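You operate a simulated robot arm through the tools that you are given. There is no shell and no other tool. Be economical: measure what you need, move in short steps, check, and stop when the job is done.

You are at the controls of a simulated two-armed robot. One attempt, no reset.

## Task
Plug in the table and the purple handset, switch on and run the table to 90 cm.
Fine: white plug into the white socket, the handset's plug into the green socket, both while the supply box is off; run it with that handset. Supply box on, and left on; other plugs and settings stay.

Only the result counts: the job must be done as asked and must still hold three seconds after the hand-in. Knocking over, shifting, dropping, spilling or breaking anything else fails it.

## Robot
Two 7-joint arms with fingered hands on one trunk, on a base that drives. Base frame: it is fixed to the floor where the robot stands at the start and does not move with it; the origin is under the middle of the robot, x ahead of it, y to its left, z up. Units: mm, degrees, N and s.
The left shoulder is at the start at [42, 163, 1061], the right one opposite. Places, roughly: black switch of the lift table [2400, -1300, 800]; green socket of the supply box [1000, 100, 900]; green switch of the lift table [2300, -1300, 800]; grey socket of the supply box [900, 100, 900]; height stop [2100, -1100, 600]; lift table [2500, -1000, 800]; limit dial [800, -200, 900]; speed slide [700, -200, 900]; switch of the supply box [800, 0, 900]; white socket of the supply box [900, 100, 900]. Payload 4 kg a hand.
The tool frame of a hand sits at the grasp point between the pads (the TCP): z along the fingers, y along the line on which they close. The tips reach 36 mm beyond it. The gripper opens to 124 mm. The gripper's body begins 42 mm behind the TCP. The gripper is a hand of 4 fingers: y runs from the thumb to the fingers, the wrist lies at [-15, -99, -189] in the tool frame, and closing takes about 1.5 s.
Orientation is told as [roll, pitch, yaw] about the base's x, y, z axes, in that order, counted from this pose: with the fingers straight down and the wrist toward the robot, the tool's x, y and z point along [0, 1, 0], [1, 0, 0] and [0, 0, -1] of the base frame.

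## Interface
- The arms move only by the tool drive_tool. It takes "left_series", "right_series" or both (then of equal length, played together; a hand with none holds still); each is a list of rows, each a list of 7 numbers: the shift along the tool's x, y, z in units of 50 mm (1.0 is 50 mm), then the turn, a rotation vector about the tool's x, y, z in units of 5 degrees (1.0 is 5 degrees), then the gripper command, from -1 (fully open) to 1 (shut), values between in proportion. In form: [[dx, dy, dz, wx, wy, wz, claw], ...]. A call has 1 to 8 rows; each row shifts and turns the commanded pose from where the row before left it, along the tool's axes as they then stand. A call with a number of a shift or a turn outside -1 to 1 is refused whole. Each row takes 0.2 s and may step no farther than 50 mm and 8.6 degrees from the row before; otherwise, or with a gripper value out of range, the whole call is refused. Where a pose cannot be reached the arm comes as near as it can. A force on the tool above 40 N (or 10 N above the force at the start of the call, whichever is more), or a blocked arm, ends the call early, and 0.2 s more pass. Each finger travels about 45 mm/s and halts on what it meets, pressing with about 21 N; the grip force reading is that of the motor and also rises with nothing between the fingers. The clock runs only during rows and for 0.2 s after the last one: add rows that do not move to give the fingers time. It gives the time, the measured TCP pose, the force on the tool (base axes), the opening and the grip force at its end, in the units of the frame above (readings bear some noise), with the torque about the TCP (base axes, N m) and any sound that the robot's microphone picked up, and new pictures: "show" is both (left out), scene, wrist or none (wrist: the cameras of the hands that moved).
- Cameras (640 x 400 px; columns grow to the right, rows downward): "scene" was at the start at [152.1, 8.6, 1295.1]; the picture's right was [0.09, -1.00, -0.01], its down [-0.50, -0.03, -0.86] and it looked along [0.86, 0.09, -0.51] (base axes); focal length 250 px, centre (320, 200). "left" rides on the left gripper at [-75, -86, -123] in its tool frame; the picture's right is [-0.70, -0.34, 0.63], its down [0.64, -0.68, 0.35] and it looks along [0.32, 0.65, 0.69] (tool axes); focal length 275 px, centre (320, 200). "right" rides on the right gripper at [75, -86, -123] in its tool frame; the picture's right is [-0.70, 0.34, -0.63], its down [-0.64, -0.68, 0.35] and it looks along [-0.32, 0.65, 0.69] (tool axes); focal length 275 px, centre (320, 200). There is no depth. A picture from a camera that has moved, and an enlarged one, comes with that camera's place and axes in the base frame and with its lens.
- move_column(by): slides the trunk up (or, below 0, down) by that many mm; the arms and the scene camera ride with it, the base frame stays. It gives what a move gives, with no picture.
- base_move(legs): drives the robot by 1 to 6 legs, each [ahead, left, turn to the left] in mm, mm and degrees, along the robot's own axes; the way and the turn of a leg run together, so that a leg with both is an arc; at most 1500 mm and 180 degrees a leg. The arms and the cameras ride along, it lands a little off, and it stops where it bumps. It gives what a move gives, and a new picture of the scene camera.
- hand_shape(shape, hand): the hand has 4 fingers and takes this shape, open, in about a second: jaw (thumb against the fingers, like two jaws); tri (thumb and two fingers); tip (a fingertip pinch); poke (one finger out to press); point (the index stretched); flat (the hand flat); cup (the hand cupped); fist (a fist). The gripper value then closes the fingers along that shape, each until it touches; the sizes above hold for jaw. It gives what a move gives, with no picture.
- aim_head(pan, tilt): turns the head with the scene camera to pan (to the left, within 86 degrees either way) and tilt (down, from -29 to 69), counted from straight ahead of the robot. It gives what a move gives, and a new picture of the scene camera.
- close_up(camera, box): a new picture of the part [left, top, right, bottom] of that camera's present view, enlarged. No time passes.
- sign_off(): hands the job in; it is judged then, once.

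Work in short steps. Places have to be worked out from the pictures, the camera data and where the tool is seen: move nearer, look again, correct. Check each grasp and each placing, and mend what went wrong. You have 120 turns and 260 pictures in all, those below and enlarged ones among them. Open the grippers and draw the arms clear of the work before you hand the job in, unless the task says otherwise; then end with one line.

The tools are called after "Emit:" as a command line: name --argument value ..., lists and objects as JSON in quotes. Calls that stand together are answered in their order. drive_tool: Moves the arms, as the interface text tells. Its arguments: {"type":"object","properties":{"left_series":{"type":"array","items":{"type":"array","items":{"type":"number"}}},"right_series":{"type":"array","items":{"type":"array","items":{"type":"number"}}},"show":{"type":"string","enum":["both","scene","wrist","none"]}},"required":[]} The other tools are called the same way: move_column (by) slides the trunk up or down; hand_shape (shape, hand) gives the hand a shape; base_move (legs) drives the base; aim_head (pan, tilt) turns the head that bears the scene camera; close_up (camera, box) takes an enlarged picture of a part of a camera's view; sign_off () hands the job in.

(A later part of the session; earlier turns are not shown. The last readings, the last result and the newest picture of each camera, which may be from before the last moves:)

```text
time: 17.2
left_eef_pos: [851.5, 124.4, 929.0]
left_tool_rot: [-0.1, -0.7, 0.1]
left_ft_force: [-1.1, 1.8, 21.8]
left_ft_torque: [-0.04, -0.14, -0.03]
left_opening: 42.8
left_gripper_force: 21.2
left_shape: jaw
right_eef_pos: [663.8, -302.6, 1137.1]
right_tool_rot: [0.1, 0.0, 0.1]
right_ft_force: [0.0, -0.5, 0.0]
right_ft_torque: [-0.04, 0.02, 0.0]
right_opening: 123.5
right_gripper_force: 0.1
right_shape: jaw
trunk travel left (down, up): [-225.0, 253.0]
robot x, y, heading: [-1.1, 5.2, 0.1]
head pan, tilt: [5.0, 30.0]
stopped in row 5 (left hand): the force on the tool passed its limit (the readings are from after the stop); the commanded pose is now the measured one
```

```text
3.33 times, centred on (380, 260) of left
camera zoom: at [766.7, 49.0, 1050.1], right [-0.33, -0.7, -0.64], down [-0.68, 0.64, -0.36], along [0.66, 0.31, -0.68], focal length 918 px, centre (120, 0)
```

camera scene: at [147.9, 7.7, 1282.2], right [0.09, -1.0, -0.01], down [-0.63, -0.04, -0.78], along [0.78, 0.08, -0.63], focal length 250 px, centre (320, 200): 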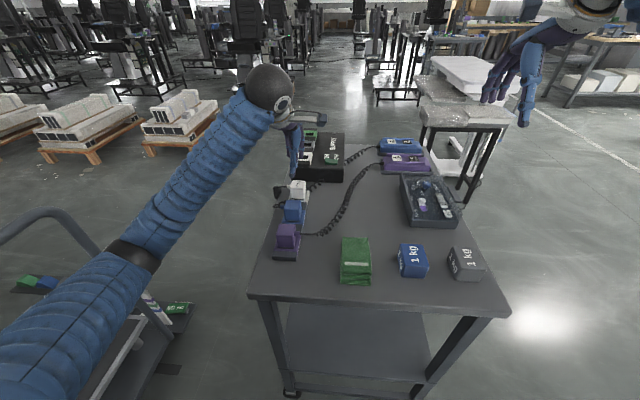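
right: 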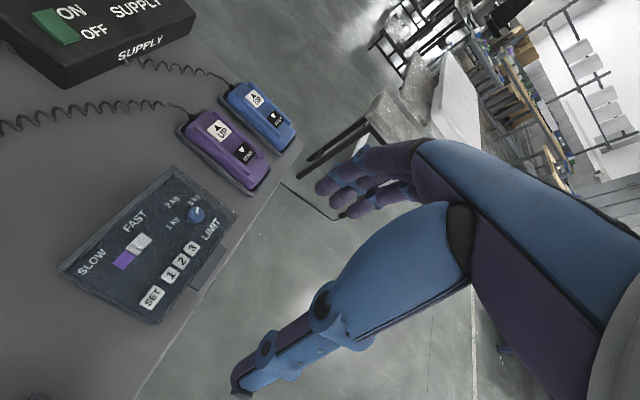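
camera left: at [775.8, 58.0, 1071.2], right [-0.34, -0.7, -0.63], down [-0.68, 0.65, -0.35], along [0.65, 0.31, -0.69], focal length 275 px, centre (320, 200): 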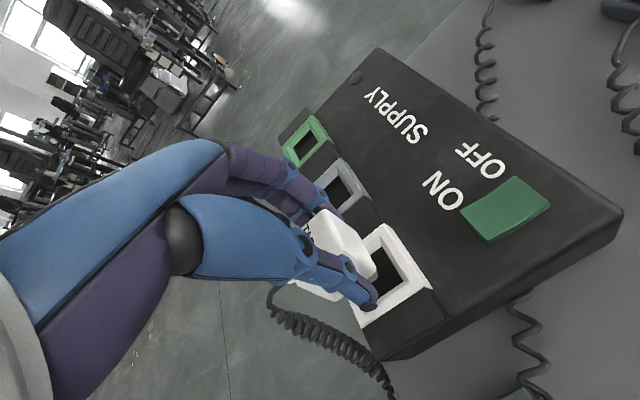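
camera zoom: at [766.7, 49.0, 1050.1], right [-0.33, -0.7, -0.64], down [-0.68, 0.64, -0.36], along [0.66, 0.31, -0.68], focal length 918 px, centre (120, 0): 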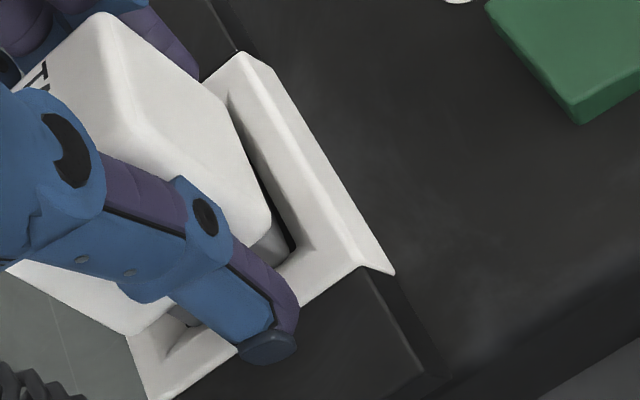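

The fingers slid down the plug; its insert is now slightly too far +y. I'll lift 3 mm, shift y −2, then set down, release, and regrip higher.

Emit:
drive_tool --left_series '[[0, 0, -0.08, 0, 0, 0, 0.4], [-0.05, 0, 0, 0, 0, 0, 0.4], [0, 0, 0.05, 0, 0, 0, 0.4], [0, 0, 0, 0, 0, 0, 0.4]]' --show "none"

Emit:
close_up --camera "scene" --box '[280, 140, 330, 190]'

Emit:
close_up --camera "left" --box '[320, 200, 440, 320]'

```text
time: 18.2
left_eef_pos: [851.9, 122.4, 928.7]
left_tool_rot: [-0.1, -0.5, 0.1]
left_ft_force: [2.9, 9.8, 21.6]
left_ft_torque: [0.21, -0.33, 0.2]
left_opening: 42.6
left_gripper_force: 20.8
left_shape: jaw
right_eef_pos: [663.1, -301.6, 1138.4]
right_tool_rot: [0.0, -0.1, 0.0]
right_ft_force: [0.5, 0.6, -0.8]
right_ft_torque: [0.02, 0.03, 0.02]
right_opening: 123.9
right_gripper_force: 0.0
right_shape: jaw
trunk travel left (down, up): [-225.0, 253.0]
robot x, y, heading: [-1.6, 0.7, -0.0]
head pan, tilt: [5.0, 30.0]
```

```text
8.00 times, centred on (305, 165) of scene
camera zoom: at [146.3, 8.4, 1282.6], right [0.09, -1.0, -0.01], down [-0.62, -0.04, -0.78], along [0.78, 0.08, -0.63], focal length 2000 px, centre (440, 480)
```

zoom: 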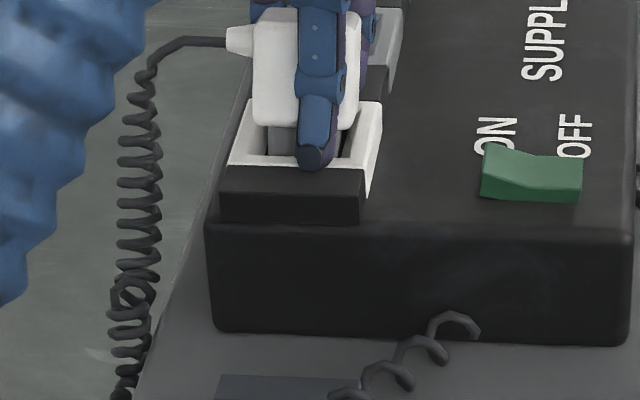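

```text
3.33 times, centred on (380, 260) of left
camera zoom: at [766.8, 47.3, 1050.3], right [-0.33, -0.7, -0.64], down [-0.68, 0.64, -0.35], along [0.66, 0.31, -0.69], focal length 918 px, centre (120, 0)
```

zoom: 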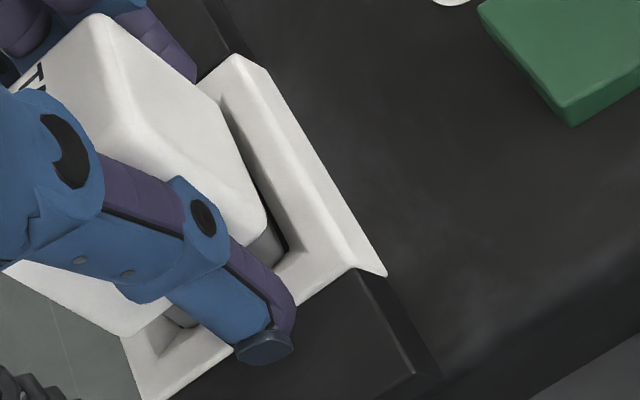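

The plug is in the funnel but the thumb presses the rim. Release slightly and rise 16 mm to regrip higher.

Emit:
drive_tool --left_series '[[0.03, 0, -0.04, 0, 0, 0, 0.2], [0, 0, 0, 0, 0, 0, 0.0], [0, 0, 0, 0, 0, 0, 0.0], [0, 0, -0.16, 0, 0, 0, 0.0], [0, 0, -0.16, 0, 0, 0, 0.0]]' --show "none"

Emit:
close_up --camera "scene" --box '[280, 140, 330, 190]'

Emit:
close_up --camera "left" --box '[320, 200, 440, 320]'

```text
time: 19.4
left_eef_pos: [852.0, 122.3, 942.6]
left_tool_rot: [-0.2, -0.3, 0.0]
left_ft_force: [0.2, -0.1, 0.1]
left_ft_torque: [-0.02, -0.02, 0.05]
left_opening: 61.8
left_gripper_force: 0.0
left_shape: jaw
right_eef_pos: [663.6, -302.7, 1137.9]
right_tool_rot: [0.0, -0.1, -0.1]
right_ft_force: [-0.3, 0.4, -1.0]
right_ft_torque: [0.02, -0.02, -0.02]
right_opening: 123.9
right_gripper_force: 0.1
right_shape: jaw
trunk travel left (down, up): [-225.0, 253.0]
robot x, y, heading: [0.6, -1.9, -0.0]
head pan, tilt: [5.0, 30.0]
```

```text
8.00 times, centred on (305, 165) of scene
camera zoom: at [147.9, 7.8, 1282.1], right [0.09, -1.0, -0.01], down [-0.62, -0.04, -0.78], along [0.78, 0.08, -0.63], focal length 2000 px, centre (440, 480)
```

zoom: 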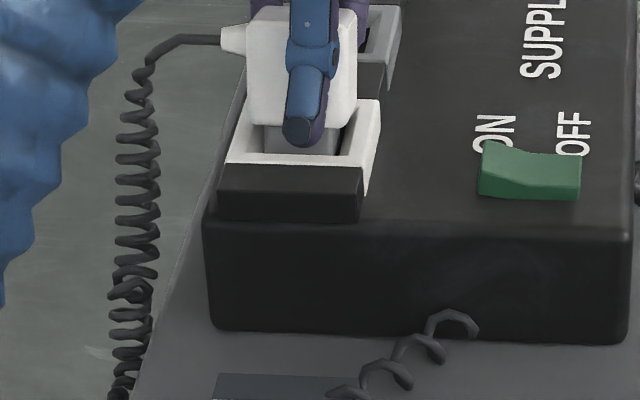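

```text
3.33 times, centred on (380, 260) of left
camera zoom: at [767.6, 47.4, 1066.2], right [-0.33, -0.7, -0.63], down [-0.68, 0.64, -0.35], along [0.65, 0.31, -0.69], focal length 918 px, centre (120, 0)
```

zoom: 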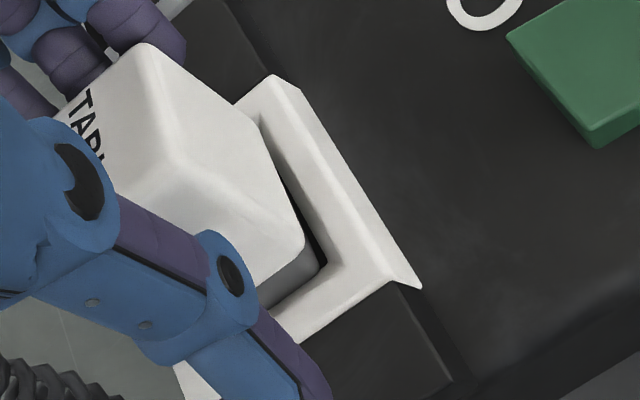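

The plug stands stably in the funnel, leaning to the near wall. Regrip here, then nudge +x and press down.

Emit:
drive_tool --left_series '[[0, 0, 0, 0, 0, 0, 0.5], [0, 0, 0, 0, 0, 0, 0.5], [0, 0, 0, 0, 0, 0, 0.5], [0, 0, -0.04, 0, 0, 0, 0.5], [0, 0.06, 0, 0, 0, 0, 0.5]]' --show "none"

Emit:
close_up --camera "left" --box '[320, 200, 440, 320]'

```text
time: 20.6
left_eef_pos: [854.4, 123.0, 946.3]
left_tool_rot: [0.0, -0.4, 0.0]
left_ft_force: [-0.4, 0.8, -0.4]
left_ft_torque: [-0.03, 0.04, 0.02]
left_opening: 42.9
left_gripper_force: 20.9
left_shape: jaw
right_eef_pos: [664.4, -301.3, 1137.9]
right_tool_rot: [-0.1, 0.0, 0.0]
right_ft_force: [0.4, 0.5, -0.8]
right_ft_torque: [-0.01, 0.01, -0.01]
right_opening: 123.7
right_gripper_force: 0.0
right_shape: jaw
trunk travel left (down, up): [-225.0, 253.0]
robot x, y, heading: [1.5, 0.4, -0.0]
head pan, tilt: [5.0, 30.0]
```

```text
3.33 times, centred on (380, 260) of left
camera zoom: at [770.5, 47.5, 1068.8], right [-0.33, -0.7, -0.63], down [-0.68, 0.64, -0.35], along [0.65, 0.31, -0.69], focal length 918 px, centre (120, 0)
```

zoom: 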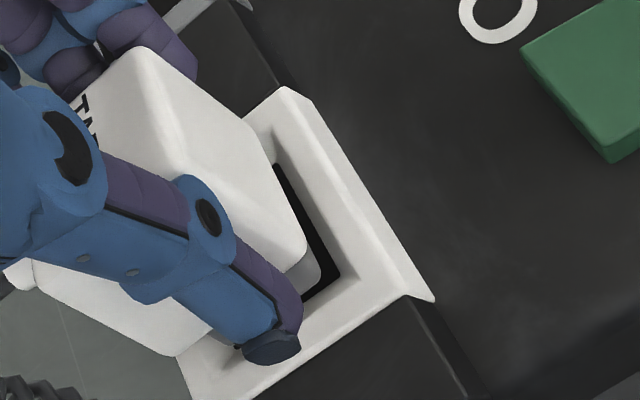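

The insert corner should now meet the hole corner when lowered. Press down in small steps.

Emit:
drive_tool --left_series '[[0, 0, 0.08, 0, 0, 0, 0.5], [0, 0, 0.08, 0, 0, 0, 0.5], [0, 0, 0.08, 0, 0, 0, 0.5], [0, 0, 0.08, 0, 0, 0, 0.5]]' --show "none"

Emit:
close_up --camera "left" --box '[320, 200, 440, 320]'

Emit:
close_up --camera "scene" --box '[280, 140, 330, 190]'

```text
time: 21.7
left_eef_pos: [854.3, 123.7, 940.1]
left_tool_rot: [-0.2, -1.3, 0.2]
left_ft_force: [-4.9, -1.1, 23.7]
left_ft_torque: [-0.07, -0.1, -0.12]
left_opening: 42.9
left_gripper_force: 20.8
left_shape: jaw
right_eef_pos: [662.1, -302.6, 1138.0]
right_tool_rot: [0.1, 0.0, 0.2]
right_ft_force: [0.8, 0.2, 0.0]
right_ft_torque: [0.0, 0.02, -0.01]
right_opening: 123.6
right_gripper_force: 0.0
right_shape: jaw
trunk travel left (down, up): [-225.0, 253.0]
robot x, y, heading: [-1.7, 1.6, -0.1]
head pan, tilt: [5.0, 30.0]
stopped in row 4 (left hand): the force on the tool passed its limit (the readings are from after the stop); the commanded pose is now the measured one
```

```text
3.33 times, centred on (380, 260) of left
camera zoom: at [768.2, 48.0, 1060.5], right [-0.32, -0.7, -0.64], down [-0.68, 0.64, -0.36], along [0.66, 0.31, -0.68], focal length 918 px, centre (120, 0)
```

zoom: 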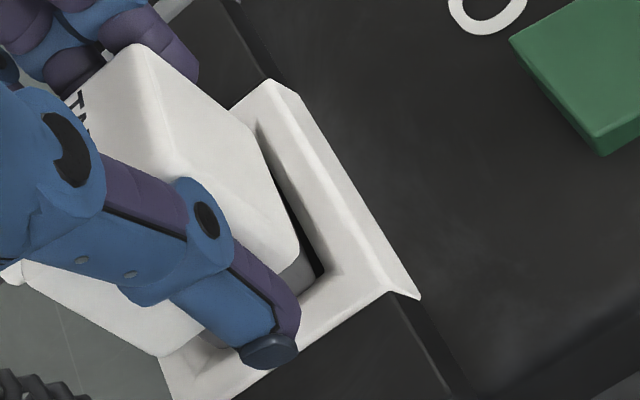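

```text
8.00 times, centred on (305, 165) of scene
camera zoom: at [146.5, 7.5, 1282.3], right [0.09, -1.0, -0.01], down [-0.62, -0.04, -0.78], along [0.78, 0.08, -0.63], focal length 2000 px, centre (440, 480)
```

zoom: 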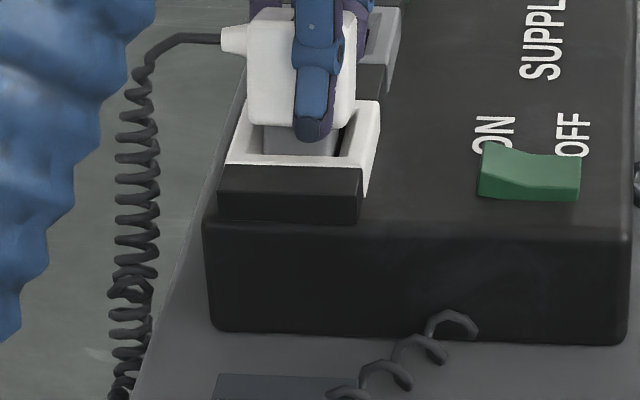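

A dark sliver remains on the −y side, so the insert is ~2 mm too far +y. Lift 2, shift y −2.5, x −0.5, press.

Emit:
drive_tool --left_series '[[0, 0, -0.1, 0, 0, 0, 0.5], [-0.06, -0.01, 0, 0, 0, 0, 0.5], [0, 0, 0.08, 0, 0, 0, 0.5], [0, 0, 0.08, 0, 0, 0, 0.5], [0, 0, 0.08, 0, 0, 0, 0.5]]' --show "none"

Emit:
close_up --camera "left" --box '[320, 200, 440, 320]'

Emit:
close_up --camera "scene" --box '[280, 140, 330, 190]'

```text
time: 22.8
left_eef_pos: [854.7, 121.2, 938.8]
left_tool_rot: [-0.3, -1.5, 0.1]
left_ft_force: [-6.6, 4.1, 23.3]
left_ft_torque: [0.07, -0.03, 0.0]
left_opening: 42.9
left_gripper_force: 21.1
left_shape: jaw
right_eef_pos: [663.7, -299.0, 1138.7]
right_tool_rot: [0.0, 0.0, 0.2]
right_ft_force: [1.4, -0.4, 0.0]
right_ft_torque: [0.0, -0.01, 0.01]
right_opening: 123.4
right_gripper_force: 0.0
right_shape: jaw
trunk travel left (down, up): [-225.0, 253.0]
robot x, y, heading: [1.5, 3.2, 0.1]
head pan, tilt: [5.0, 30.0]
stopped in row 5 (left hand): the force on the tool passed its limit (the readings are from after the stop); the commanded pose is now the measured one
```

```text
3.33 times, centred on (380, 260) of left
camera zoom: at [767.9, 46.9, 1059.7], right [-0.32, -0.7, -0.64], down [-0.67, 0.64, -0.37], along [0.67, 0.31, -0.68], focal length 918 px, centre (120, 0)
```

zoom: 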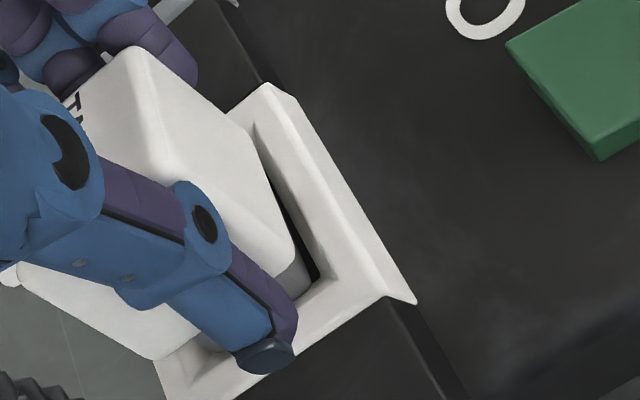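

```text
8.00 times, centred on (305, 165) of scene
camera zoom: at [146.6, 8.1, 1282.2], right [0.09, -1.0, -0.01], down [-0.62, -0.04, -0.78], along [0.78, 0.08, -0.63], focal length 2000 px, centre (440, 480)
```

zoom: 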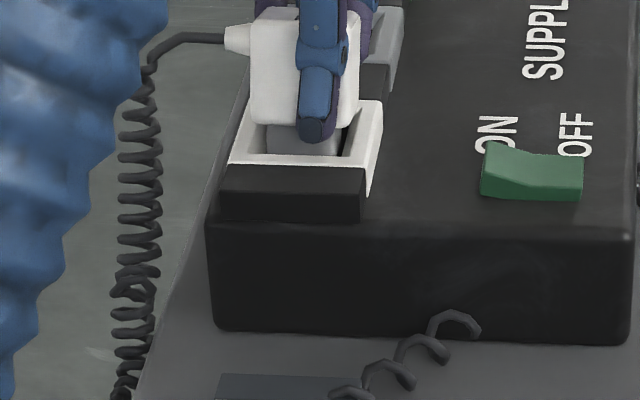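

Forces bracket the hole at about x 852, y 122.4. Lift 5, level the tool (pitch +1.4°), shift x −2.5/y +1, press again.

Emit:
drive_tool --left_series '[[0, 0, -0.12, 0.28, 0, 0, 0.5], [0.025, -0.05, 0, 0, 0, 0, 0.5], [0, 0, 0.08, 0, 0, 0, 0.5], [0, 0, 0.08, 0, 0, 0, 0.5], [0, 0, 0.08, 0, 0, 0, 0.5]]' --show "none"

Emit:
close_up --camera "left" --box '[320, 200, 440, 320]'

Emit:
close_up --camera "scene" --box '[280, 140, 330, 190]'

```text
time: 23.9
left_eef_pos: [853.1, 123.4, 938.1]
left_tool_rot: [-0.4, -0.5, 0.1]
left_ft_force: [1.1, -0.9, 23.2]
left_ft_torque: [-0.06, -0.26, -0.03]
left_opening: 42.2
left_gripper_force: 21.3
left_shape: jaw
right_eef_pos: [663.4, -301.7, 1137.7]
right_tool_rot: [0.1, 0.0, 0.1]
right_ft_force: [0.3, 1.2, -0.3]
right_ft_torque: [0.03, 0.0, 0.01]
right_opening: 123.7
right_gripper_force: 0.1
right_shape: jaw
trunk travel left (down, up): [-225.0, 253.0]
robot x, y, heading: [1.8, -0.5, 0.3]
head pan, tilt: [5.0, 30.0]
stopped in row 5 (left hand): the force on the tool passed its limit (the readings are from after the stop); the commanded pose is now the measured one
```

```text
3.33 times, centred on (380, 260) of left
camera zoom: at [768.1, 48.0, 1061.0], right [-0.33, -0.7, -0.63], down [-0.68, 0.64, -0.36], along [0.66, 0.31, -0.69], focal length 918 px, centre (120, 0)
```

zoom: 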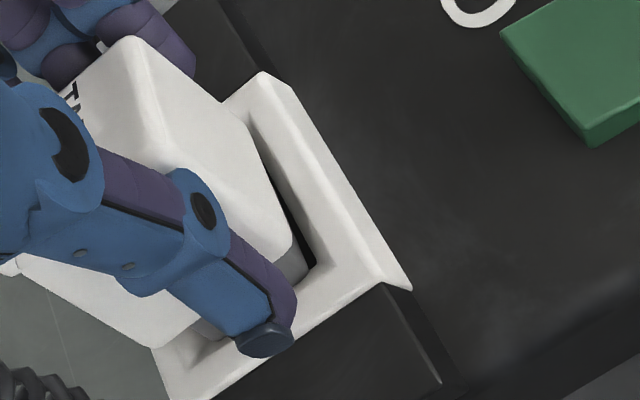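

```text
8.00 times, centred on (305, 165) of scene
camera zoom: at [147.2, 7.6, 1282.2], right [0.09, -1.0, -0.01], down [-0.62, -0.04, -0.78], along [0.78, 0.08, -0.63], focal length 2000 px, centre (440, 480)
```

zoom: 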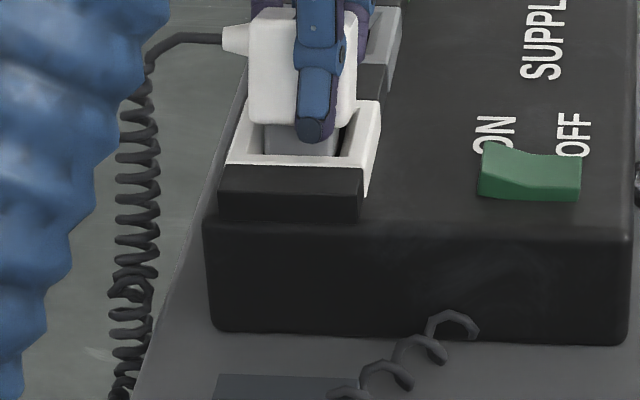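

The insert seems within ~1 mm of the hole but not dropping. I'll do a tiny search under light downward pressure.

Emit:
drive_tool --left_series '[[-0.02, 0, -0.02, 0, 0, 0, 0.5], [0, 0.02, 0.01, 0, 0, 0, 0.5], [-0.02, 0, 0.01, 0, 0, 0, 0.5], [0, -0.02, 0.02, 0, 0, 0, 0.5], [0, -0.02, 0.02, 0, 0, 0, 0.5], [0, -0.02, 0.02, 0, 0, 0, 0.5]]' --show "none"

Emit:
close_up --camera "left" --box '[320, 200, 440, 320]'

```text
time: 25.0
left_eef_pos: [853.3, 122.1, 938.8]
left_tool_rot: [-0.4, -0.7, 0.3]
left_ft_force: [0.3, 4.8, 22.0]
left_ft_torque: [0.04, -0.24, 0.03]
left_opening: 42.5
left_gripper_force: 20.8
left_shape: jaw
right_eef_pos: [663.5, -300.7, 1137.4]
right_tool_rot: [-0.1, 0.0, 0.0]
right_ft_force: [-0.1, 0.3, -1.0]
right_ft_torque: [0.02, 0.01, -0.01]
right_opening: 123.5
right_gripper_force: 0.0
right_shape: jaw
trunk travel left (down, up): [-225.0, 253.0]
robot x, y, heading: [-4.5, -0.8, -0.1]
head pan, tilt: [5.0, 30.0]
stopped in row 5 (left hand): the force on the tool passed its limit (the readings are from after the stop); the commanded pose is now the measured one
```

```text
3.33 times, centred on (380, 260) of left
camera zoom: at [767.9, 47.1, 1060.5], right [-0.33, -0.7, -0.63], down [-0.68, 0.64, -0.36], along [0.66, 0.31, -0.69], focal length 918 px, centre (120, 0)
```

zoom: 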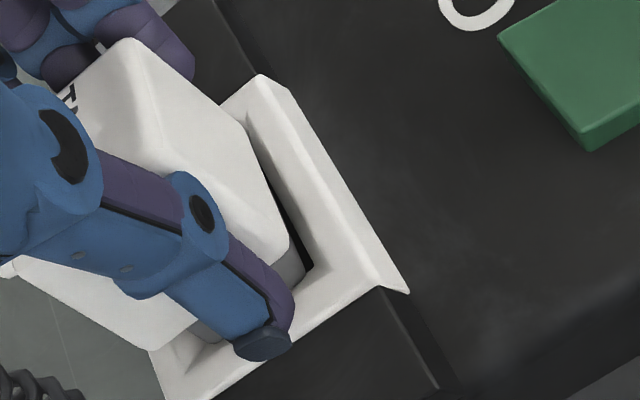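

I'll release and back straight up to see clearly how the plug sits in the funnel.

Emit:
drive_tool --left_series '[[0, 0, -0.05, 0, 0, 0, 0.1], [0, 0, 0, 0, 0, 0, -0.1], [0, 0, 0, 0, 0, 0, -0.3], [0, 0, 0, 0, 0, 0, -0.3], [0, 0, -0.4, 0, 0, 0, -0.3], [0, 0, -0.7, 0, 0, 0, -0.3], [0, 0, -0.7, 0, 0, 0, -0.3]]' --show "none"

Emit:
close_up --camera "scene" --box '[280, 140, 330, 190]'

Emit:
close_up --camera "left" --box '[300, 160, 460, 320]'

```text
time: 26.6
left_eef_pos: [852.7, 121.2, 1027.3]
left_tool_rot: [-0.3, -0.2, 0.3]
left_ft_force: [-1.3, -0.1, -0.5]
left_ft_torque: [0.03, -0.01, 0.0]
left_opening: 80.1
left_gripper_force: 0.1
left_shape: jaw
right_eef_pos: [663.7, -302.8, 1137.2]
right_tool_rot: [0.1, 0.0, 0.1]
right_ft_force: [0.5, 0.0, 0.0]
right_ft_torque: [-0.04, -0.01, 0.0]
right_opening: 123.6
right_gripper_force: 0.2
right_shape: jaw
trunk travel left (down, up): [-225.0, 253.0]
robot x, y, heading: [-0.5, -2.6, -0.0]
head pan, tilt: [5.0, 30.0]
```

```text
8.00 times, centred on (305, 165) of scene
camera zoom: at [147.7, 7.9, 1282.3], right [0.09, -1.0, -0.01], down [-0.62, -0.04, -0.78], along [0.78, 0.08, -0.63], focal length 2000 px, centre (440, 480)
```

zoom: 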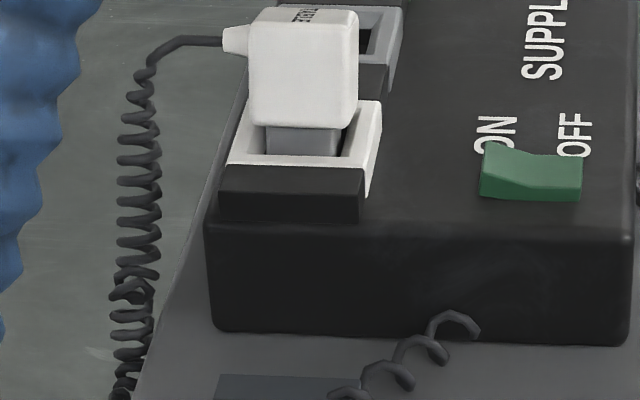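

```text
2.50 times, centred on (380, 240) of left
camera zoom: at [768.7, 45.6, 1150.4], right [-0.33, -0.7, -0.63], down [-0.68, 0.64, -0.35], along [0.65, 0.31, -0.69], focal length 688 px, centre (170, 100)
```

zoom: 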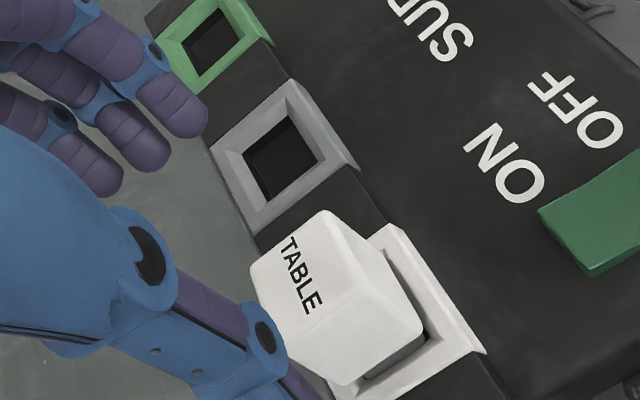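

The plug stands upright and square in the funnel. I'll half-close the fingers above it and press on its top so the funnel self-centres it.

Emit:
drive_tool --left_series '[[0, 0.03, 0, 0, 0, 0, 0.6], [0, 0, 0, 0, 0, 0, 0.6], [0, 0, 0, 0, 0, 0, 0.6], [0, 0, 0, 0, 0, 0, 0.6], [0, 0, 0.4, 0, 0, 0, 0.6], [0, 0, 0.2, 0, 0, 0, 0.6], [0, 0, 0.1, 0, 0, 0, 0.6]]' --show "none"

Emit:
close_up --camera "scene" --box '[280, 120, 330, 190]'

Emit:
close_up --camera "left" --box '[300, 160, 460, 320]'

```text
time: 28.2
left_eef_pos: [854.7, 121.1, 993.1]
left_tool_rot: [-0.4, -0.4, 0.2]
left_ft_force: [1.0, 0.9, -0.8]
left_ft_torque: [0.01, -0.01, -0.02]
left_opening: 25.2
left_gripper_force: 0.2
left_shape: jaw
right_eef_pos: [664.1, -301.8, 1136.7]
right_tool_rot: [0.0, 0.0, 0.1]
right_ft_force: [-0.5, 1.1, 0.4]
right_ft_torque: [0.02, 0.02, -0.02]
right_opening: 123.9
right_gripper_force: 0.1
right_shape: jaw
trunk travel left (down, up): [-225.0, 253.0]
robot x, y, heading: [1.9, -2.0, -0.2]
head pan, tilt: [5.0, 30.0]
```

```text
5.71 times, centred on (305, 155) of scene
camera zoom: at [148.3, 8.1, 1282.1], right [0.09, -1.0, -0.01], down [-0.63, -0.04, -0.78], along [0.78, 0.08, -0.63], focal length 1428 px, centre (406, 457)
```

zoom: 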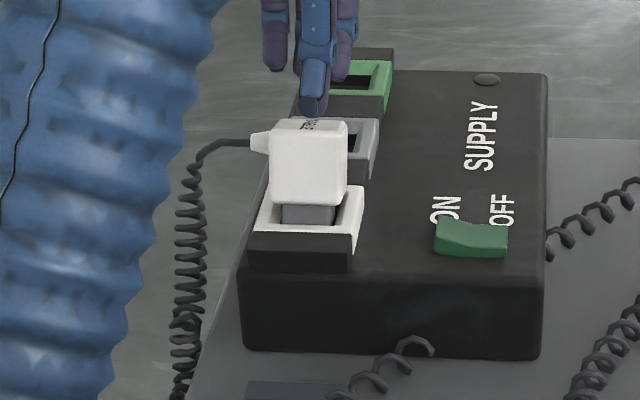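

```text
2.50 times, centred on (380, 240) of left
camera zoom: at [770.5, 46.5, 1115.8], right [-0.33, -0.7, -0.63], down [-0.68, 0.64, -0.35], along [0.65, 0.31, -0.69], focal length 688 px, centre (170, 100)
```

zoom: 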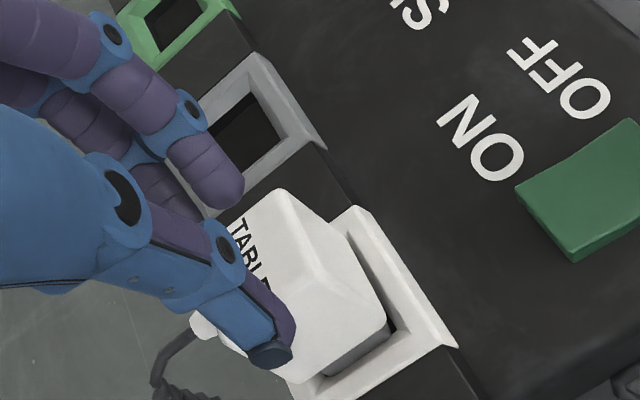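

The fingertip midpoint seems ~10 mm nearer than the plug's centre. Shift x +9, y −2, lower 6, check.

Emit:
drive_tool --left_series '[[-0.04, 0.18, 0, 0, 0, 0, 0.6], [0, 0, 0.12, 0, 0, 0, 0.6], [0, 0, 0, 0, 0, 0, 0.6]]' --show "none"

Emit:
close_up --camera "scene" --box '[280, 120, 330, 190]'

Emit:
close_up --camera "left" --box '[300, 160, 460, 320]'

```text
time: 29.0
left_eef_pos: [864.7, 120.3, 988.5]
left_tool_rot: [-0.4, -0.4, 0.2]
left_ft_force: [0.2, 0.9, 0.1]
left_ft_torque: [0.02, 0.03, 0.01]
left_opening: 25.1
left_gripper_force: 0.0
left_shape: jaw
right_eef_pos: [664.6, -301.2, 1136.9]
right_tool_rot: [0.0, 0.0, 0.1]
right_ft_force: [-0.7, 0.2, 0.3]
right_ft_torque: [0.01, -0.02, 0.0]
right_opening: 123.7
right_gripper_force: 0.2
right_shape: jaw
trunk travel left (down, up): [-225.0, 253.0]
robot x, y, heading: [-0.5, 2.1, 0.0]
head pan, tilt: [5.0, 30.0]
```

```text
5.71 times, centred on (305, 155) of scene
camera zoom: at [148.1, 8.0, 1282.2], right [0.09, -1.0, -0.01], down [-0.62, -0.04, -0.78], along [0.78, 0.08, -0.63], focal length 1428 px, centre (406, 457)
```

zoom: 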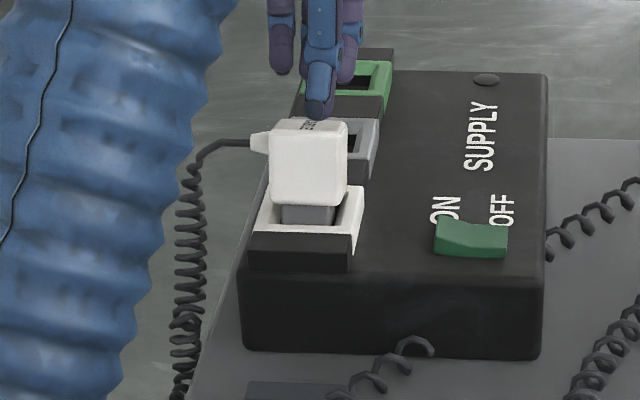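

```text
2.50 times, centred on (380, 240) of left
camera zoom: at [779.6, 44.8, 1110.1], right [-0.33, -0.7, -0.63], down [-0.68, 0.64, -0.35], along [0.65, 0.31, -0.69], focal length 688 px, centre (170, 100)
```

zoom: 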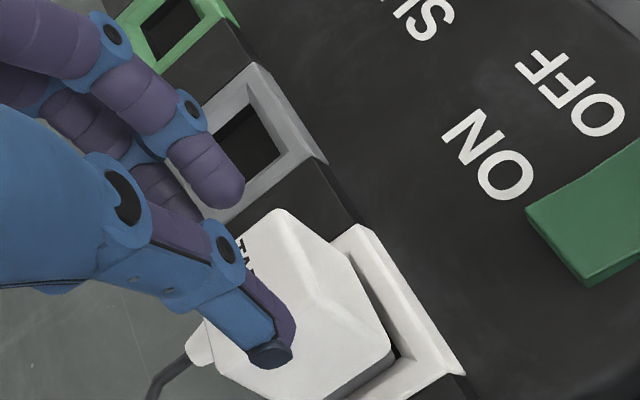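

Unclear gap; lower 6 mm more, y +2, and look again.

Emit:
drive_tool --left_series '[[0.04, 0, 0.12, 0, 0, 0, 0.6], [0, 0, 0, 0, 0, 0, 0.6]]' --show "none"

Emit:
close_up --camera "scene" --box '[290, 130, 330, 170]'

Emit:
close_up --camera "left" --box '[300, 160, 420, 320]'

```text
time: 29.6
left_eef_pos: [864.9, 121.2, 981.2]
left_tool_rot: [-0.5, -0.5, 0.3]
left_ft_force: [-0.4, 0.3, 0.8]
left_ft_torque: [0.01, -0.01, 0.0]
left_opening: 25.1
left_gripper_force: 0.1
left_shape: jaw
right_eef_pos: [664.4, -301.4, 1137.6]
right_tool_rot: [0.0, 0.1, 0.2]
right_ft_force: [1.3, -0.2, -0.1]
right_ft_torque: [0.0, 0.0, 0.02]
right_opening: 123.9
right_gripper_force: 0.0
right_shape: jaw
trunk travel left (down, up): [-225.0, 253.0]
robot x, y, heading: [0.3, 1.9, 0.1]
head pan, tilt: [5.0, 30.0]
```

```text
10.00 times, centred on (310, 150) of scene
camera zoom: at [148.0, 8.0, 1282.2], right [0.09, -1.0, -0.01], down [-0.62, -0.04, -0.78], along [0.78, 0.08, -0.63], focal length 2500 px, centre (420, 700)
```

zoom: 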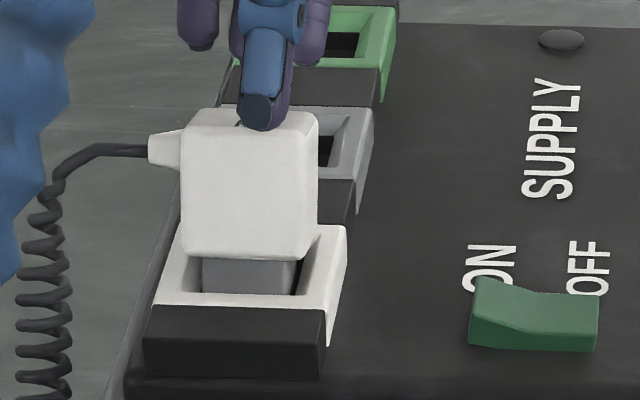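

```text
2.50 times, centred on (360, 240) of left
camera zoom: at [778.8, 46.4, 1104.1], right [-0.33, -0.7, -0.63], down [-0.68, 0.64, -0.35], along [0.65, 0.31, -0.69], focal length 688 px, centre (220, 100)
```

zoom: 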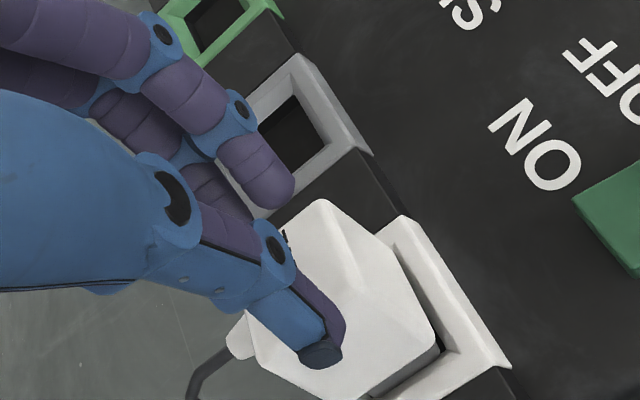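

The thumb is over the near edge of the plug top; shift x +10, y +3 and lower until contact.

Emit:
drive_tool --left_series '[[0.06, 0.2, 0, 0, 0, 0, 0.6], [0, 0, 0.08, 0, 0, 0, 0.6], [0, 0, 0.06, 0, 0, 0, 0.6], [0, 0, 0.06, 0, 0, 0, 0.6]]' --show "none"

Emit:
close_up --camera "scene" --box '[290, 130, 330, 170]'

Emit:
close_up --camera "left" --box '[300, 160, 420, 320]'

```text
time: 30.6
left_eef_pos: [872.8, 125.5, 972.6]
left_tool_rot: [-0.4, -0.5, 0.2]
left_ft_force: [-0.4, 0.8, 8.5]
left_ft_torque: [0.05, 0.23, -0.01]
left_opening: 25.1
left_gripper_force: 0.1
left_shape: jaw
right_eef_pos: [663.9, -303.4, 1138.5]
right_tool_rot: [0.0, 0.0, 0.1]
right_ft_force: [0.5, -0.3, -0.7]
right_ft_torque: [-0.01, 0.01, 0.0]
right_opening: 123.8
right_gripper_force: 0.0
right_shape: jaw
trunk travel left (down, up): [-225.0, 253.0]
robot x, y, heading: [0.1, 1.8, 0.3]
head pan, tilt: [5.0, 30.0]
```

```text
10.00 times, centred on (310, 150) of scene
camera zoom: at [147.3, 8.0, 1282.5], right [0.09, -1.0, -0.01], down [-0.62, -0.04, -0.78], along [0.78, 0.08, -0.63], focal length 2500 px, centre (420, 700)
```

zoom: 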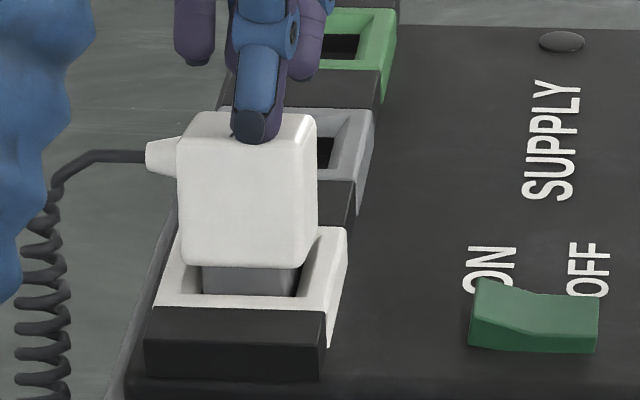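

```text
2.50 times, centred on (360, 240) of left
camera zoom: at [787.5, 49.9, 1095.3], right [-0.33, -0.7, -0.63], down [-0.68, 0.64, -0.36], along [0.65, 0.31, -0.69], focal length 688 px, centre (220, 100)
```

zoom: 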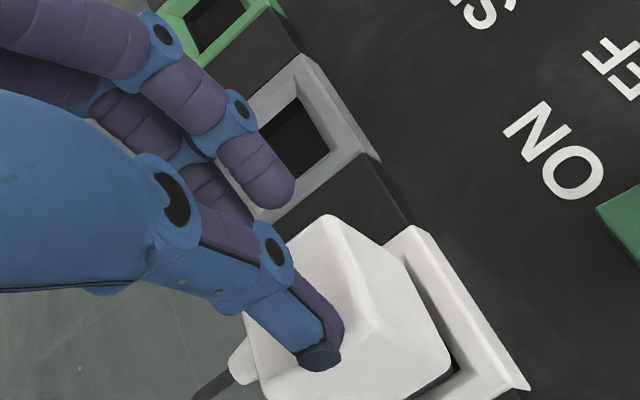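

Contact is by the thumb near the plug's near edge, tipping it slightly. Lift, shift x +11 so the thumb presses its middle, and press.

Emit:
drive_tool --left_series '[[0, 0, -0.14, 0, 0, 0, 0.6], [-0.02, 0.22, 0, 0, 0, 0, 0.6], [0, 0, 0.1, 0, 0, 0, 0.6], [0, 0, 0.06, 0, 0, 0, 0.6]]' --show "none"

Emit:
close_up --camera "scene" --box '[290, 130, 330, 170]'

Emit:
close_up --camera "left" --box '[300, 160, 420, 320]'

```text
time: 31.6
left_eef_pos: [883.7, 122.9, 970.3]
left_tool_rot: [-0.4, -0.4, 0.3]
left_ft_force: [0.4, 0.0, 4.7]
left_ft_torque: [-0.01, 0.1, 0.01]
left_opening: 24.8
left_gripper_force: 0.0
left_shape: jaw
right_eef_pos: [664.1, -301.5, 1137.5]
right_tool_rot: [-0.1, 0.0, 0.0]
right_ft_force: [0.1, -0.1, 0.6]
right_ft_torque: [0.01, -0.01, 0.0]
right_opening: 123.8
right_gripper_force: 0.1
right_shape: jaw
trunk travel left (down, up): [-225.0, 253.0]
robot x, y, heading: [-0.6, -2.5, -0.1]
head pan, tilt: [5.0, 30.0]
```

```text
10.00 times, centred on (310, 150) of scene
camera zoom: at [147.6, 8.0, 1282.4], right [0.09, -1.0, -0.01], down [-0.62, -0.04, -0.78], along [0.78, 0.08, -0.63], focal length 2500 px, centre (420, 700)
```

zoom: 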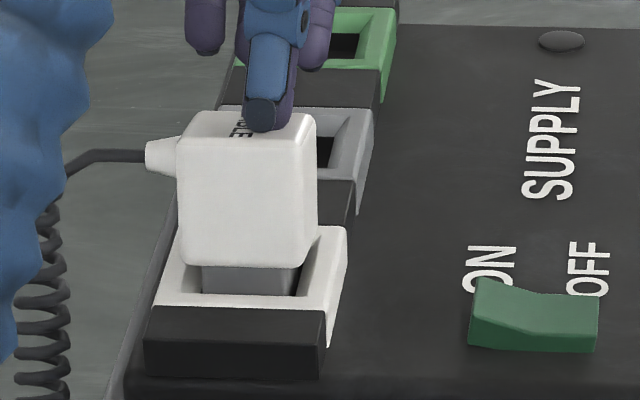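

```text
2.50 times, centred on (360, 240) of left
camera zoom: at [799.5, 48.3, 1093.2], right [-0.33, -0.7, -0.63], down [-0.68, 0.64, -0.36], along [0.65, 0.31, -0.69], focal length 688 px, centre (220, 100)
```

zoom: 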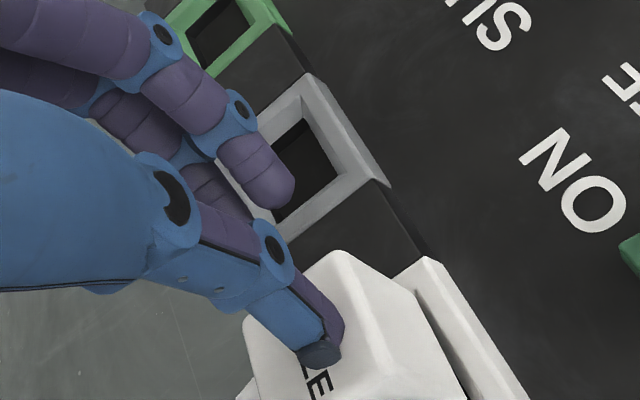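

Now the thumb presses the middle and the plug has already sunk ~3 mm. Press on.

Emit:
drive_tool --left_series '[[0.02, 0, 0.06, 0, 0, 0, 0.6], [0, 0, 0.06, 0, 0, 0, 0.6], [0, 0, 0.06, 0, 0, 0, 0.6], [0, 0, 0.06, 0, 0, 0, 0.6], [0, 0, 0.06, 0, 0, 0, 0.6], [0, 0, 0.06, 0, 0, 0, 0.6]]' --show "none"

Emit:
close_up --camera "scene" --box '[290, 130, 330, 170]'

```text
time: 32.5
left_eef_pos: [883.9, 124.6, 967.2]
left_tool_rot: [-0.5, -1.0, 0.1]
left_ft_force: [-1.9, -1.1, 24.2]
left_ft_torque: [-0.05, 0.59, 0.02]
left_opening: 26.2
left_gripper_force: 0.0
left_shape: jaw
right_eef_pos: [664.3, -302.1, 1137.4]
right_tool_rot: [-0.1, 0.0, 0.1]
right_ft_force: [-0.1, -0.2, 1.0]
right_ft_torque: [0.01, 0.03, -0.01]
right_opening: 123.7
right_gripper_force: 0.1
right_shape: jaw
trunk travel left (down, up): [-225.0, 253.0]
robot x, y, heading: [1.0, -1.7, -0.0]
head pan, tilt: [5.0, 30.0]
stopped in row 4 (left hand): the force on the tool passed its limit (the readings are from after the stop); the commanded pose is now the measured one
```

```text
10.00 times, centred on (310, 150) of scene
camera zoom: at [147.3, 7.8, 1282.1], right [0.09, -1.0, -0.01], down [-0.62, -0.04, -0.78], along [0.78, 0.08, -0.63], focal length 2500 px, centre (420, 700)
```

zoom: 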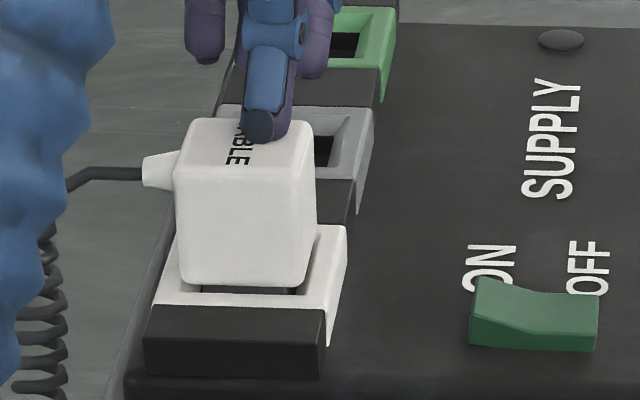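

It sank further, but near side lower than the far side. Release, move x +8 and press the far half.

Emit:
drive_tool --left_series '[[0, 0, -0.1, 0.2, 0, 0, 0.6], [0, 0.18, 0, 0, 0, 0, 0.6], [0, 0, 0.08, 0, 0, 0, 0.6], [0, 0, 0.06, 0, 0, 0, 0.6], [0, 0, 0.06, 0, 0, 0, 0.6], [0, 0, 0.06, 0, 0, 0, 0.6]]' --show "none"

Emit:
close_up --camera "scene" --box '[290, 130, 330, 170]'

Emit:
close_up --camera "left" --box '[300, 160, 460, 360]'

```text
time: 33.7
left_eef_pos: [892.3, 124.8, 967.8]
left_tool_rot: [-0.6, -0.4, 0.1]
left_ft_force: [-1.1, -1.1, 26.8]
left_ft_torque: [-0.07, 0.86, 0.05]
left_opening: 27.3
left_gripper_force: 0.1
left_shape: jaw
right_eef_pos: [663.0, -302.2, 1137.3]
right_tool_rot: [0.0, -0.1, 0.1]
right_ft_force: [1.3, 0.0, 0.2]
right_ft_torque: [-0.01, 0.01, 0.01]
right_opening: 123.6
right_gripper_force: 0.1
right_shape: jaw
trunk travel left (down, up): [-225.0, 253.0]
robot x, y, heading: [4.6, -2.0, 0.2]
head pan, tilt: [5.0, 30.0]
stopped in row 5 (left hand): the force on the tool passed its limit (the readings are from after the stop); the commanded pose is now the measured one
```

```text
10.00 times, centred on (310, 150) of scene
camera zoom: at [147.1, 7.7, 1282.3], right [0.09, -1.0, -0.01], down [-0.62, -0.04, -0.78], along [0.78, 0.08, -0.63], focal length 2500 px, centre (420, 700)
```

zoom: 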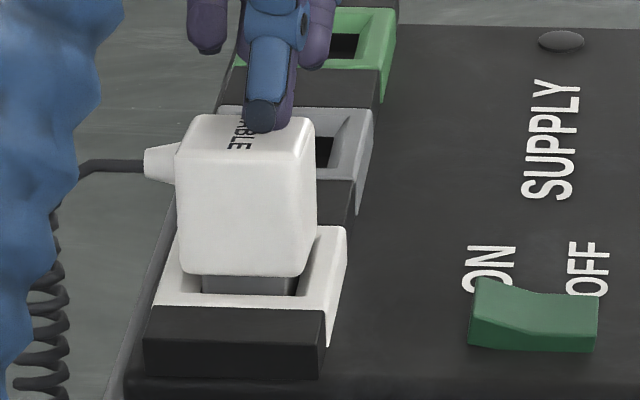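

```text
2.00 times, centred on (380, 260) of left
camera zoom: at [808.4, 49.6, 1090.2], right [-0.33, -0.7, -0.63], down [-0.68, 0.64, -0.36], along [0.65, 0.31, -0.69], focal length 551 px, centre (200, 80)
```

zoom: 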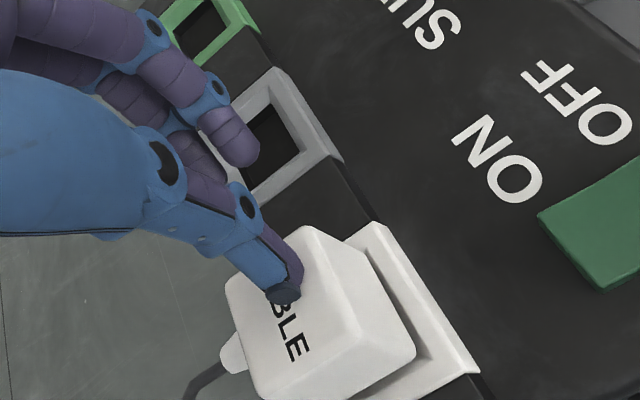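

The plug is started in the hole but rocks under an off-centre press. I'll regrip it (keeps it vertical) and push: rise, move back to x≈855, open.

Emit:
drive_tool --left_series '[[0, 0, -0.6, 0, 0, 0, 0.2], [0, -0.35, -0.3, 0, 0, 0, -0.3], [-0.03, -0.4, 0, 0.08, 0, 0, -0.3], [0, 0, 0, 0, 0, 0, -0.3], [0, 0, 0, 0, 0, 0, -0.3], [0, 0, 0.3, 0, 0, 0, -0.3]]' --show "none"

Emit:
close_up --camera "scene" --box '[290, 130, 330, 170]'

Emit:
close_up --camera "left" --box '[300, 160, 460, 360]'

```text
time: 35.1
left_eef_pos: [854.5, 130.5, 993.7]
left_tool_rot: [-0.6, 0.1, 0.4]
left_ft_force: [0.2, -0.5, 0.5]
left_ft_torque: [-0.03, 0.02, -0.04]
left_opening: 80.4
left_gripper_force: 0.1
left_shape: jaw
right_eef_pos: [664.1, -296.6, 1141.3]
right_tool_rot: [-0.2, -0.1, 0.2]
right_ft_force: [-0.5, -0.3, 0.4]
right_ft_torque: [0.01, 0.0, 0.0]
right_opening: 123.9
right_gripper_force: 0.0
right_shape: jaw
trunk travel left (down, up): [-225.0, 253.0]
robot x, y, heading: [-0.6, 2.1, 0.2]
head pan, tilt: [5.0, 30.0]
```

```text
10.00 times, centred on (310, 150) of scene
camera zoom: at [146.1, 13.9, 1283.0], right [0.09, -1.0, -0.01], down [-0.62, -0.05, -0.78], along [0.78, 0.07, -0.62], focal length 2500 px, centre (420, 700)
```

zoom: 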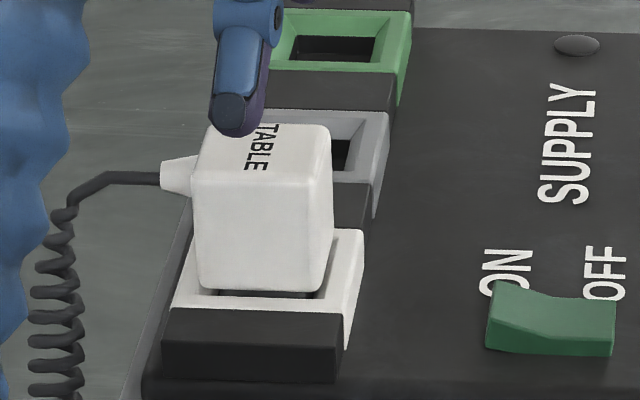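

```text
2.00 times, centred on (380, 260) of left
camera zoom: at [772.2, 55.3, 1118.6], right [-0.33, -0.71, -0.62], down [-0.69, 0.64, -0.35], along [0.64, 0.31, -0.7], focal length 551 px, centre (200, 80)
```

zoom: 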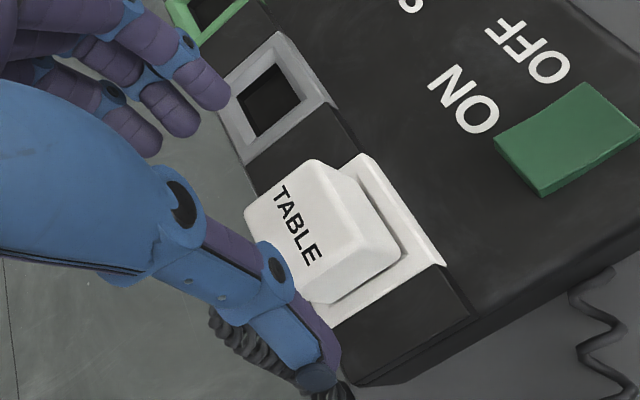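

The plug now looks nearly seated. The readings shifted a bit; hold still and look again.

Emit:
drive_tool --left_series '[[0, 0, 0, 0, 0, 0, -0.3], [0, 0, 0, 0, 0, 0, -0.3]]' --show "none"

Emit:
close_up --camera "scene" --box '[290, 130, 330, 170]'

Emit:
close_up --camera "left" --box '[360, 200, 460, 330]'

```text
time: 35.7
left_eef_pos: [854.6, 130.1, 994.3]
left_tool_rot: [-0.6, 0.2, 0.3]
left_ft_force: [-0.1, 0.4, 0.4]
left_ft_torque: [0.0, 0.01, -0.01]
left_opening: 80.5
left_gripper_force: 0.1
left_shape: jaw
right_eef_pos: [662.8, -296.4, 1140.8]
right_tool_rot: [-0.3, -0.2, 0.1]
right_ft_force: [0.2, 0.0, 0.1]
right_ft_torque: [0.01, 0.0, 0.01]
right_opening: 123.7
right_gripper_force: 0.1
right_shape: jaw
trunk travel left (down, up): [-225.0, 253.0]
robot x, y, heading: [1.6, 0.7, 0.1]
head pan, tilt: [5.0, 30.0]
```

```text
10.00 times, centred on (310, 150) of scene
camera zoom: at [145.7, 13.8, 1282.8], right [0.09, -1.0, -0.01], down [-0.62, -0.05, -0.78], along [0.78, 0.07, -0.62], focal length 2500 px, centre (420, 700)
```

zoom: 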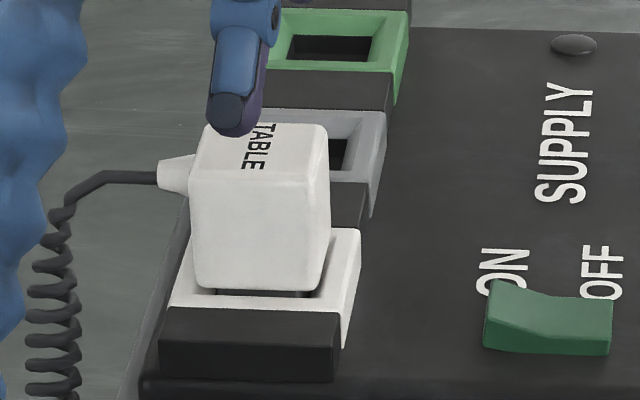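

```text
3.08 times, centred on (410, 265) of left
camera zoom: at [772.0, 55.0, 1118.5], right [-0.33, -0.71, -0.62], down [-0.69, 0.64, -0.35], along [0.65, 0.31, -0.7], focal length 847 px, centre (43, 0)
```

zoom: 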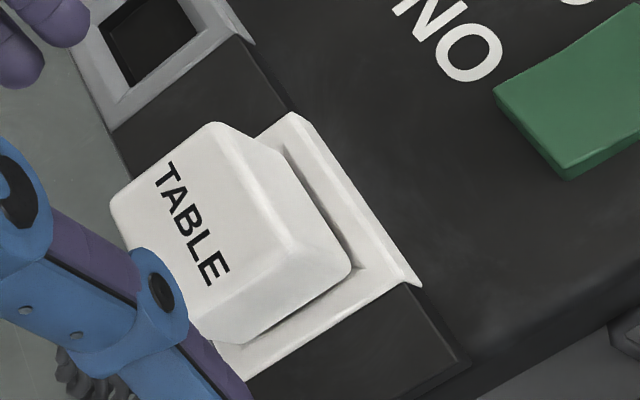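

The top face now looks level and the body bottom is at the rim. Press once more on the centre with the thumb to be sure it's home.

Emit:
drive_tool --left_series '[[-0.06, 0.3, -0.1, 0, 0, 0, 0.6], [0, 0.26, 0, 0, 0, 0, 0.6], [0, 0, 0, 0, 0, 0, 0.6], [0, 0, 0, 0, 0, 0, 0.6], [0, 0, 0.3, 0, 0, 0, 0.6], [0, 0, 0.2, 0, 0, 0, 0.6], [0, 0, 0.1, 0, 0, 0, 0.6]]' --show "none"

Emit:
close_up --camera "scene" --box '[290, 130, 330, 170]'

```text
time: 37.3
left_eef_pos: [883.1, 134.3, 977.4]
left_tool_rot: [-0.6, -0.1, 0.7]
left_ft_force: [0.5, -0.2, 0.5]
left_ft_torque: [0.0, -0.03, 0.03]
left_opening: 25.0
left_gripper_force: 0.1
left_shape: jaw
right_eef_pos: [663.0, -293.3, 1142.2]
right_tool_rot: [-0.4, -0.1, 0.2]
right_ft_force: [0.0, -0.5, 0.4]
right_ft_torque: [-0.02, -0.01, 0.05]
right_opening: 123.8
right_gripper_force: 0.0
right_shape: jaw
trunk travel left (down, up): [-225.0, 253.0]
robot x, y, heading: [2.3, -2.0, 0.1]
head pan, tilt: [5.0, 30.0]
```

```text
10.00 times, centred on (310, 150) of scene
camera zoom: at [145.4, 16.7, 1283.3], right [0.09, -1.0, -0.01], down [-0.62, -0.05, -0.78], along [0.78, 0.07, -0.62], focal length 2500 px, centre (420, 700)
```

zoom: 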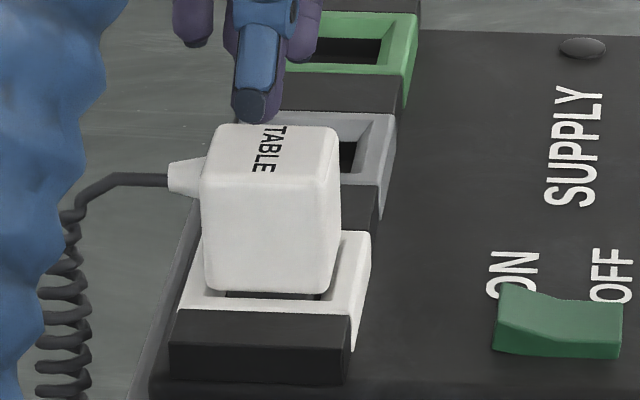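

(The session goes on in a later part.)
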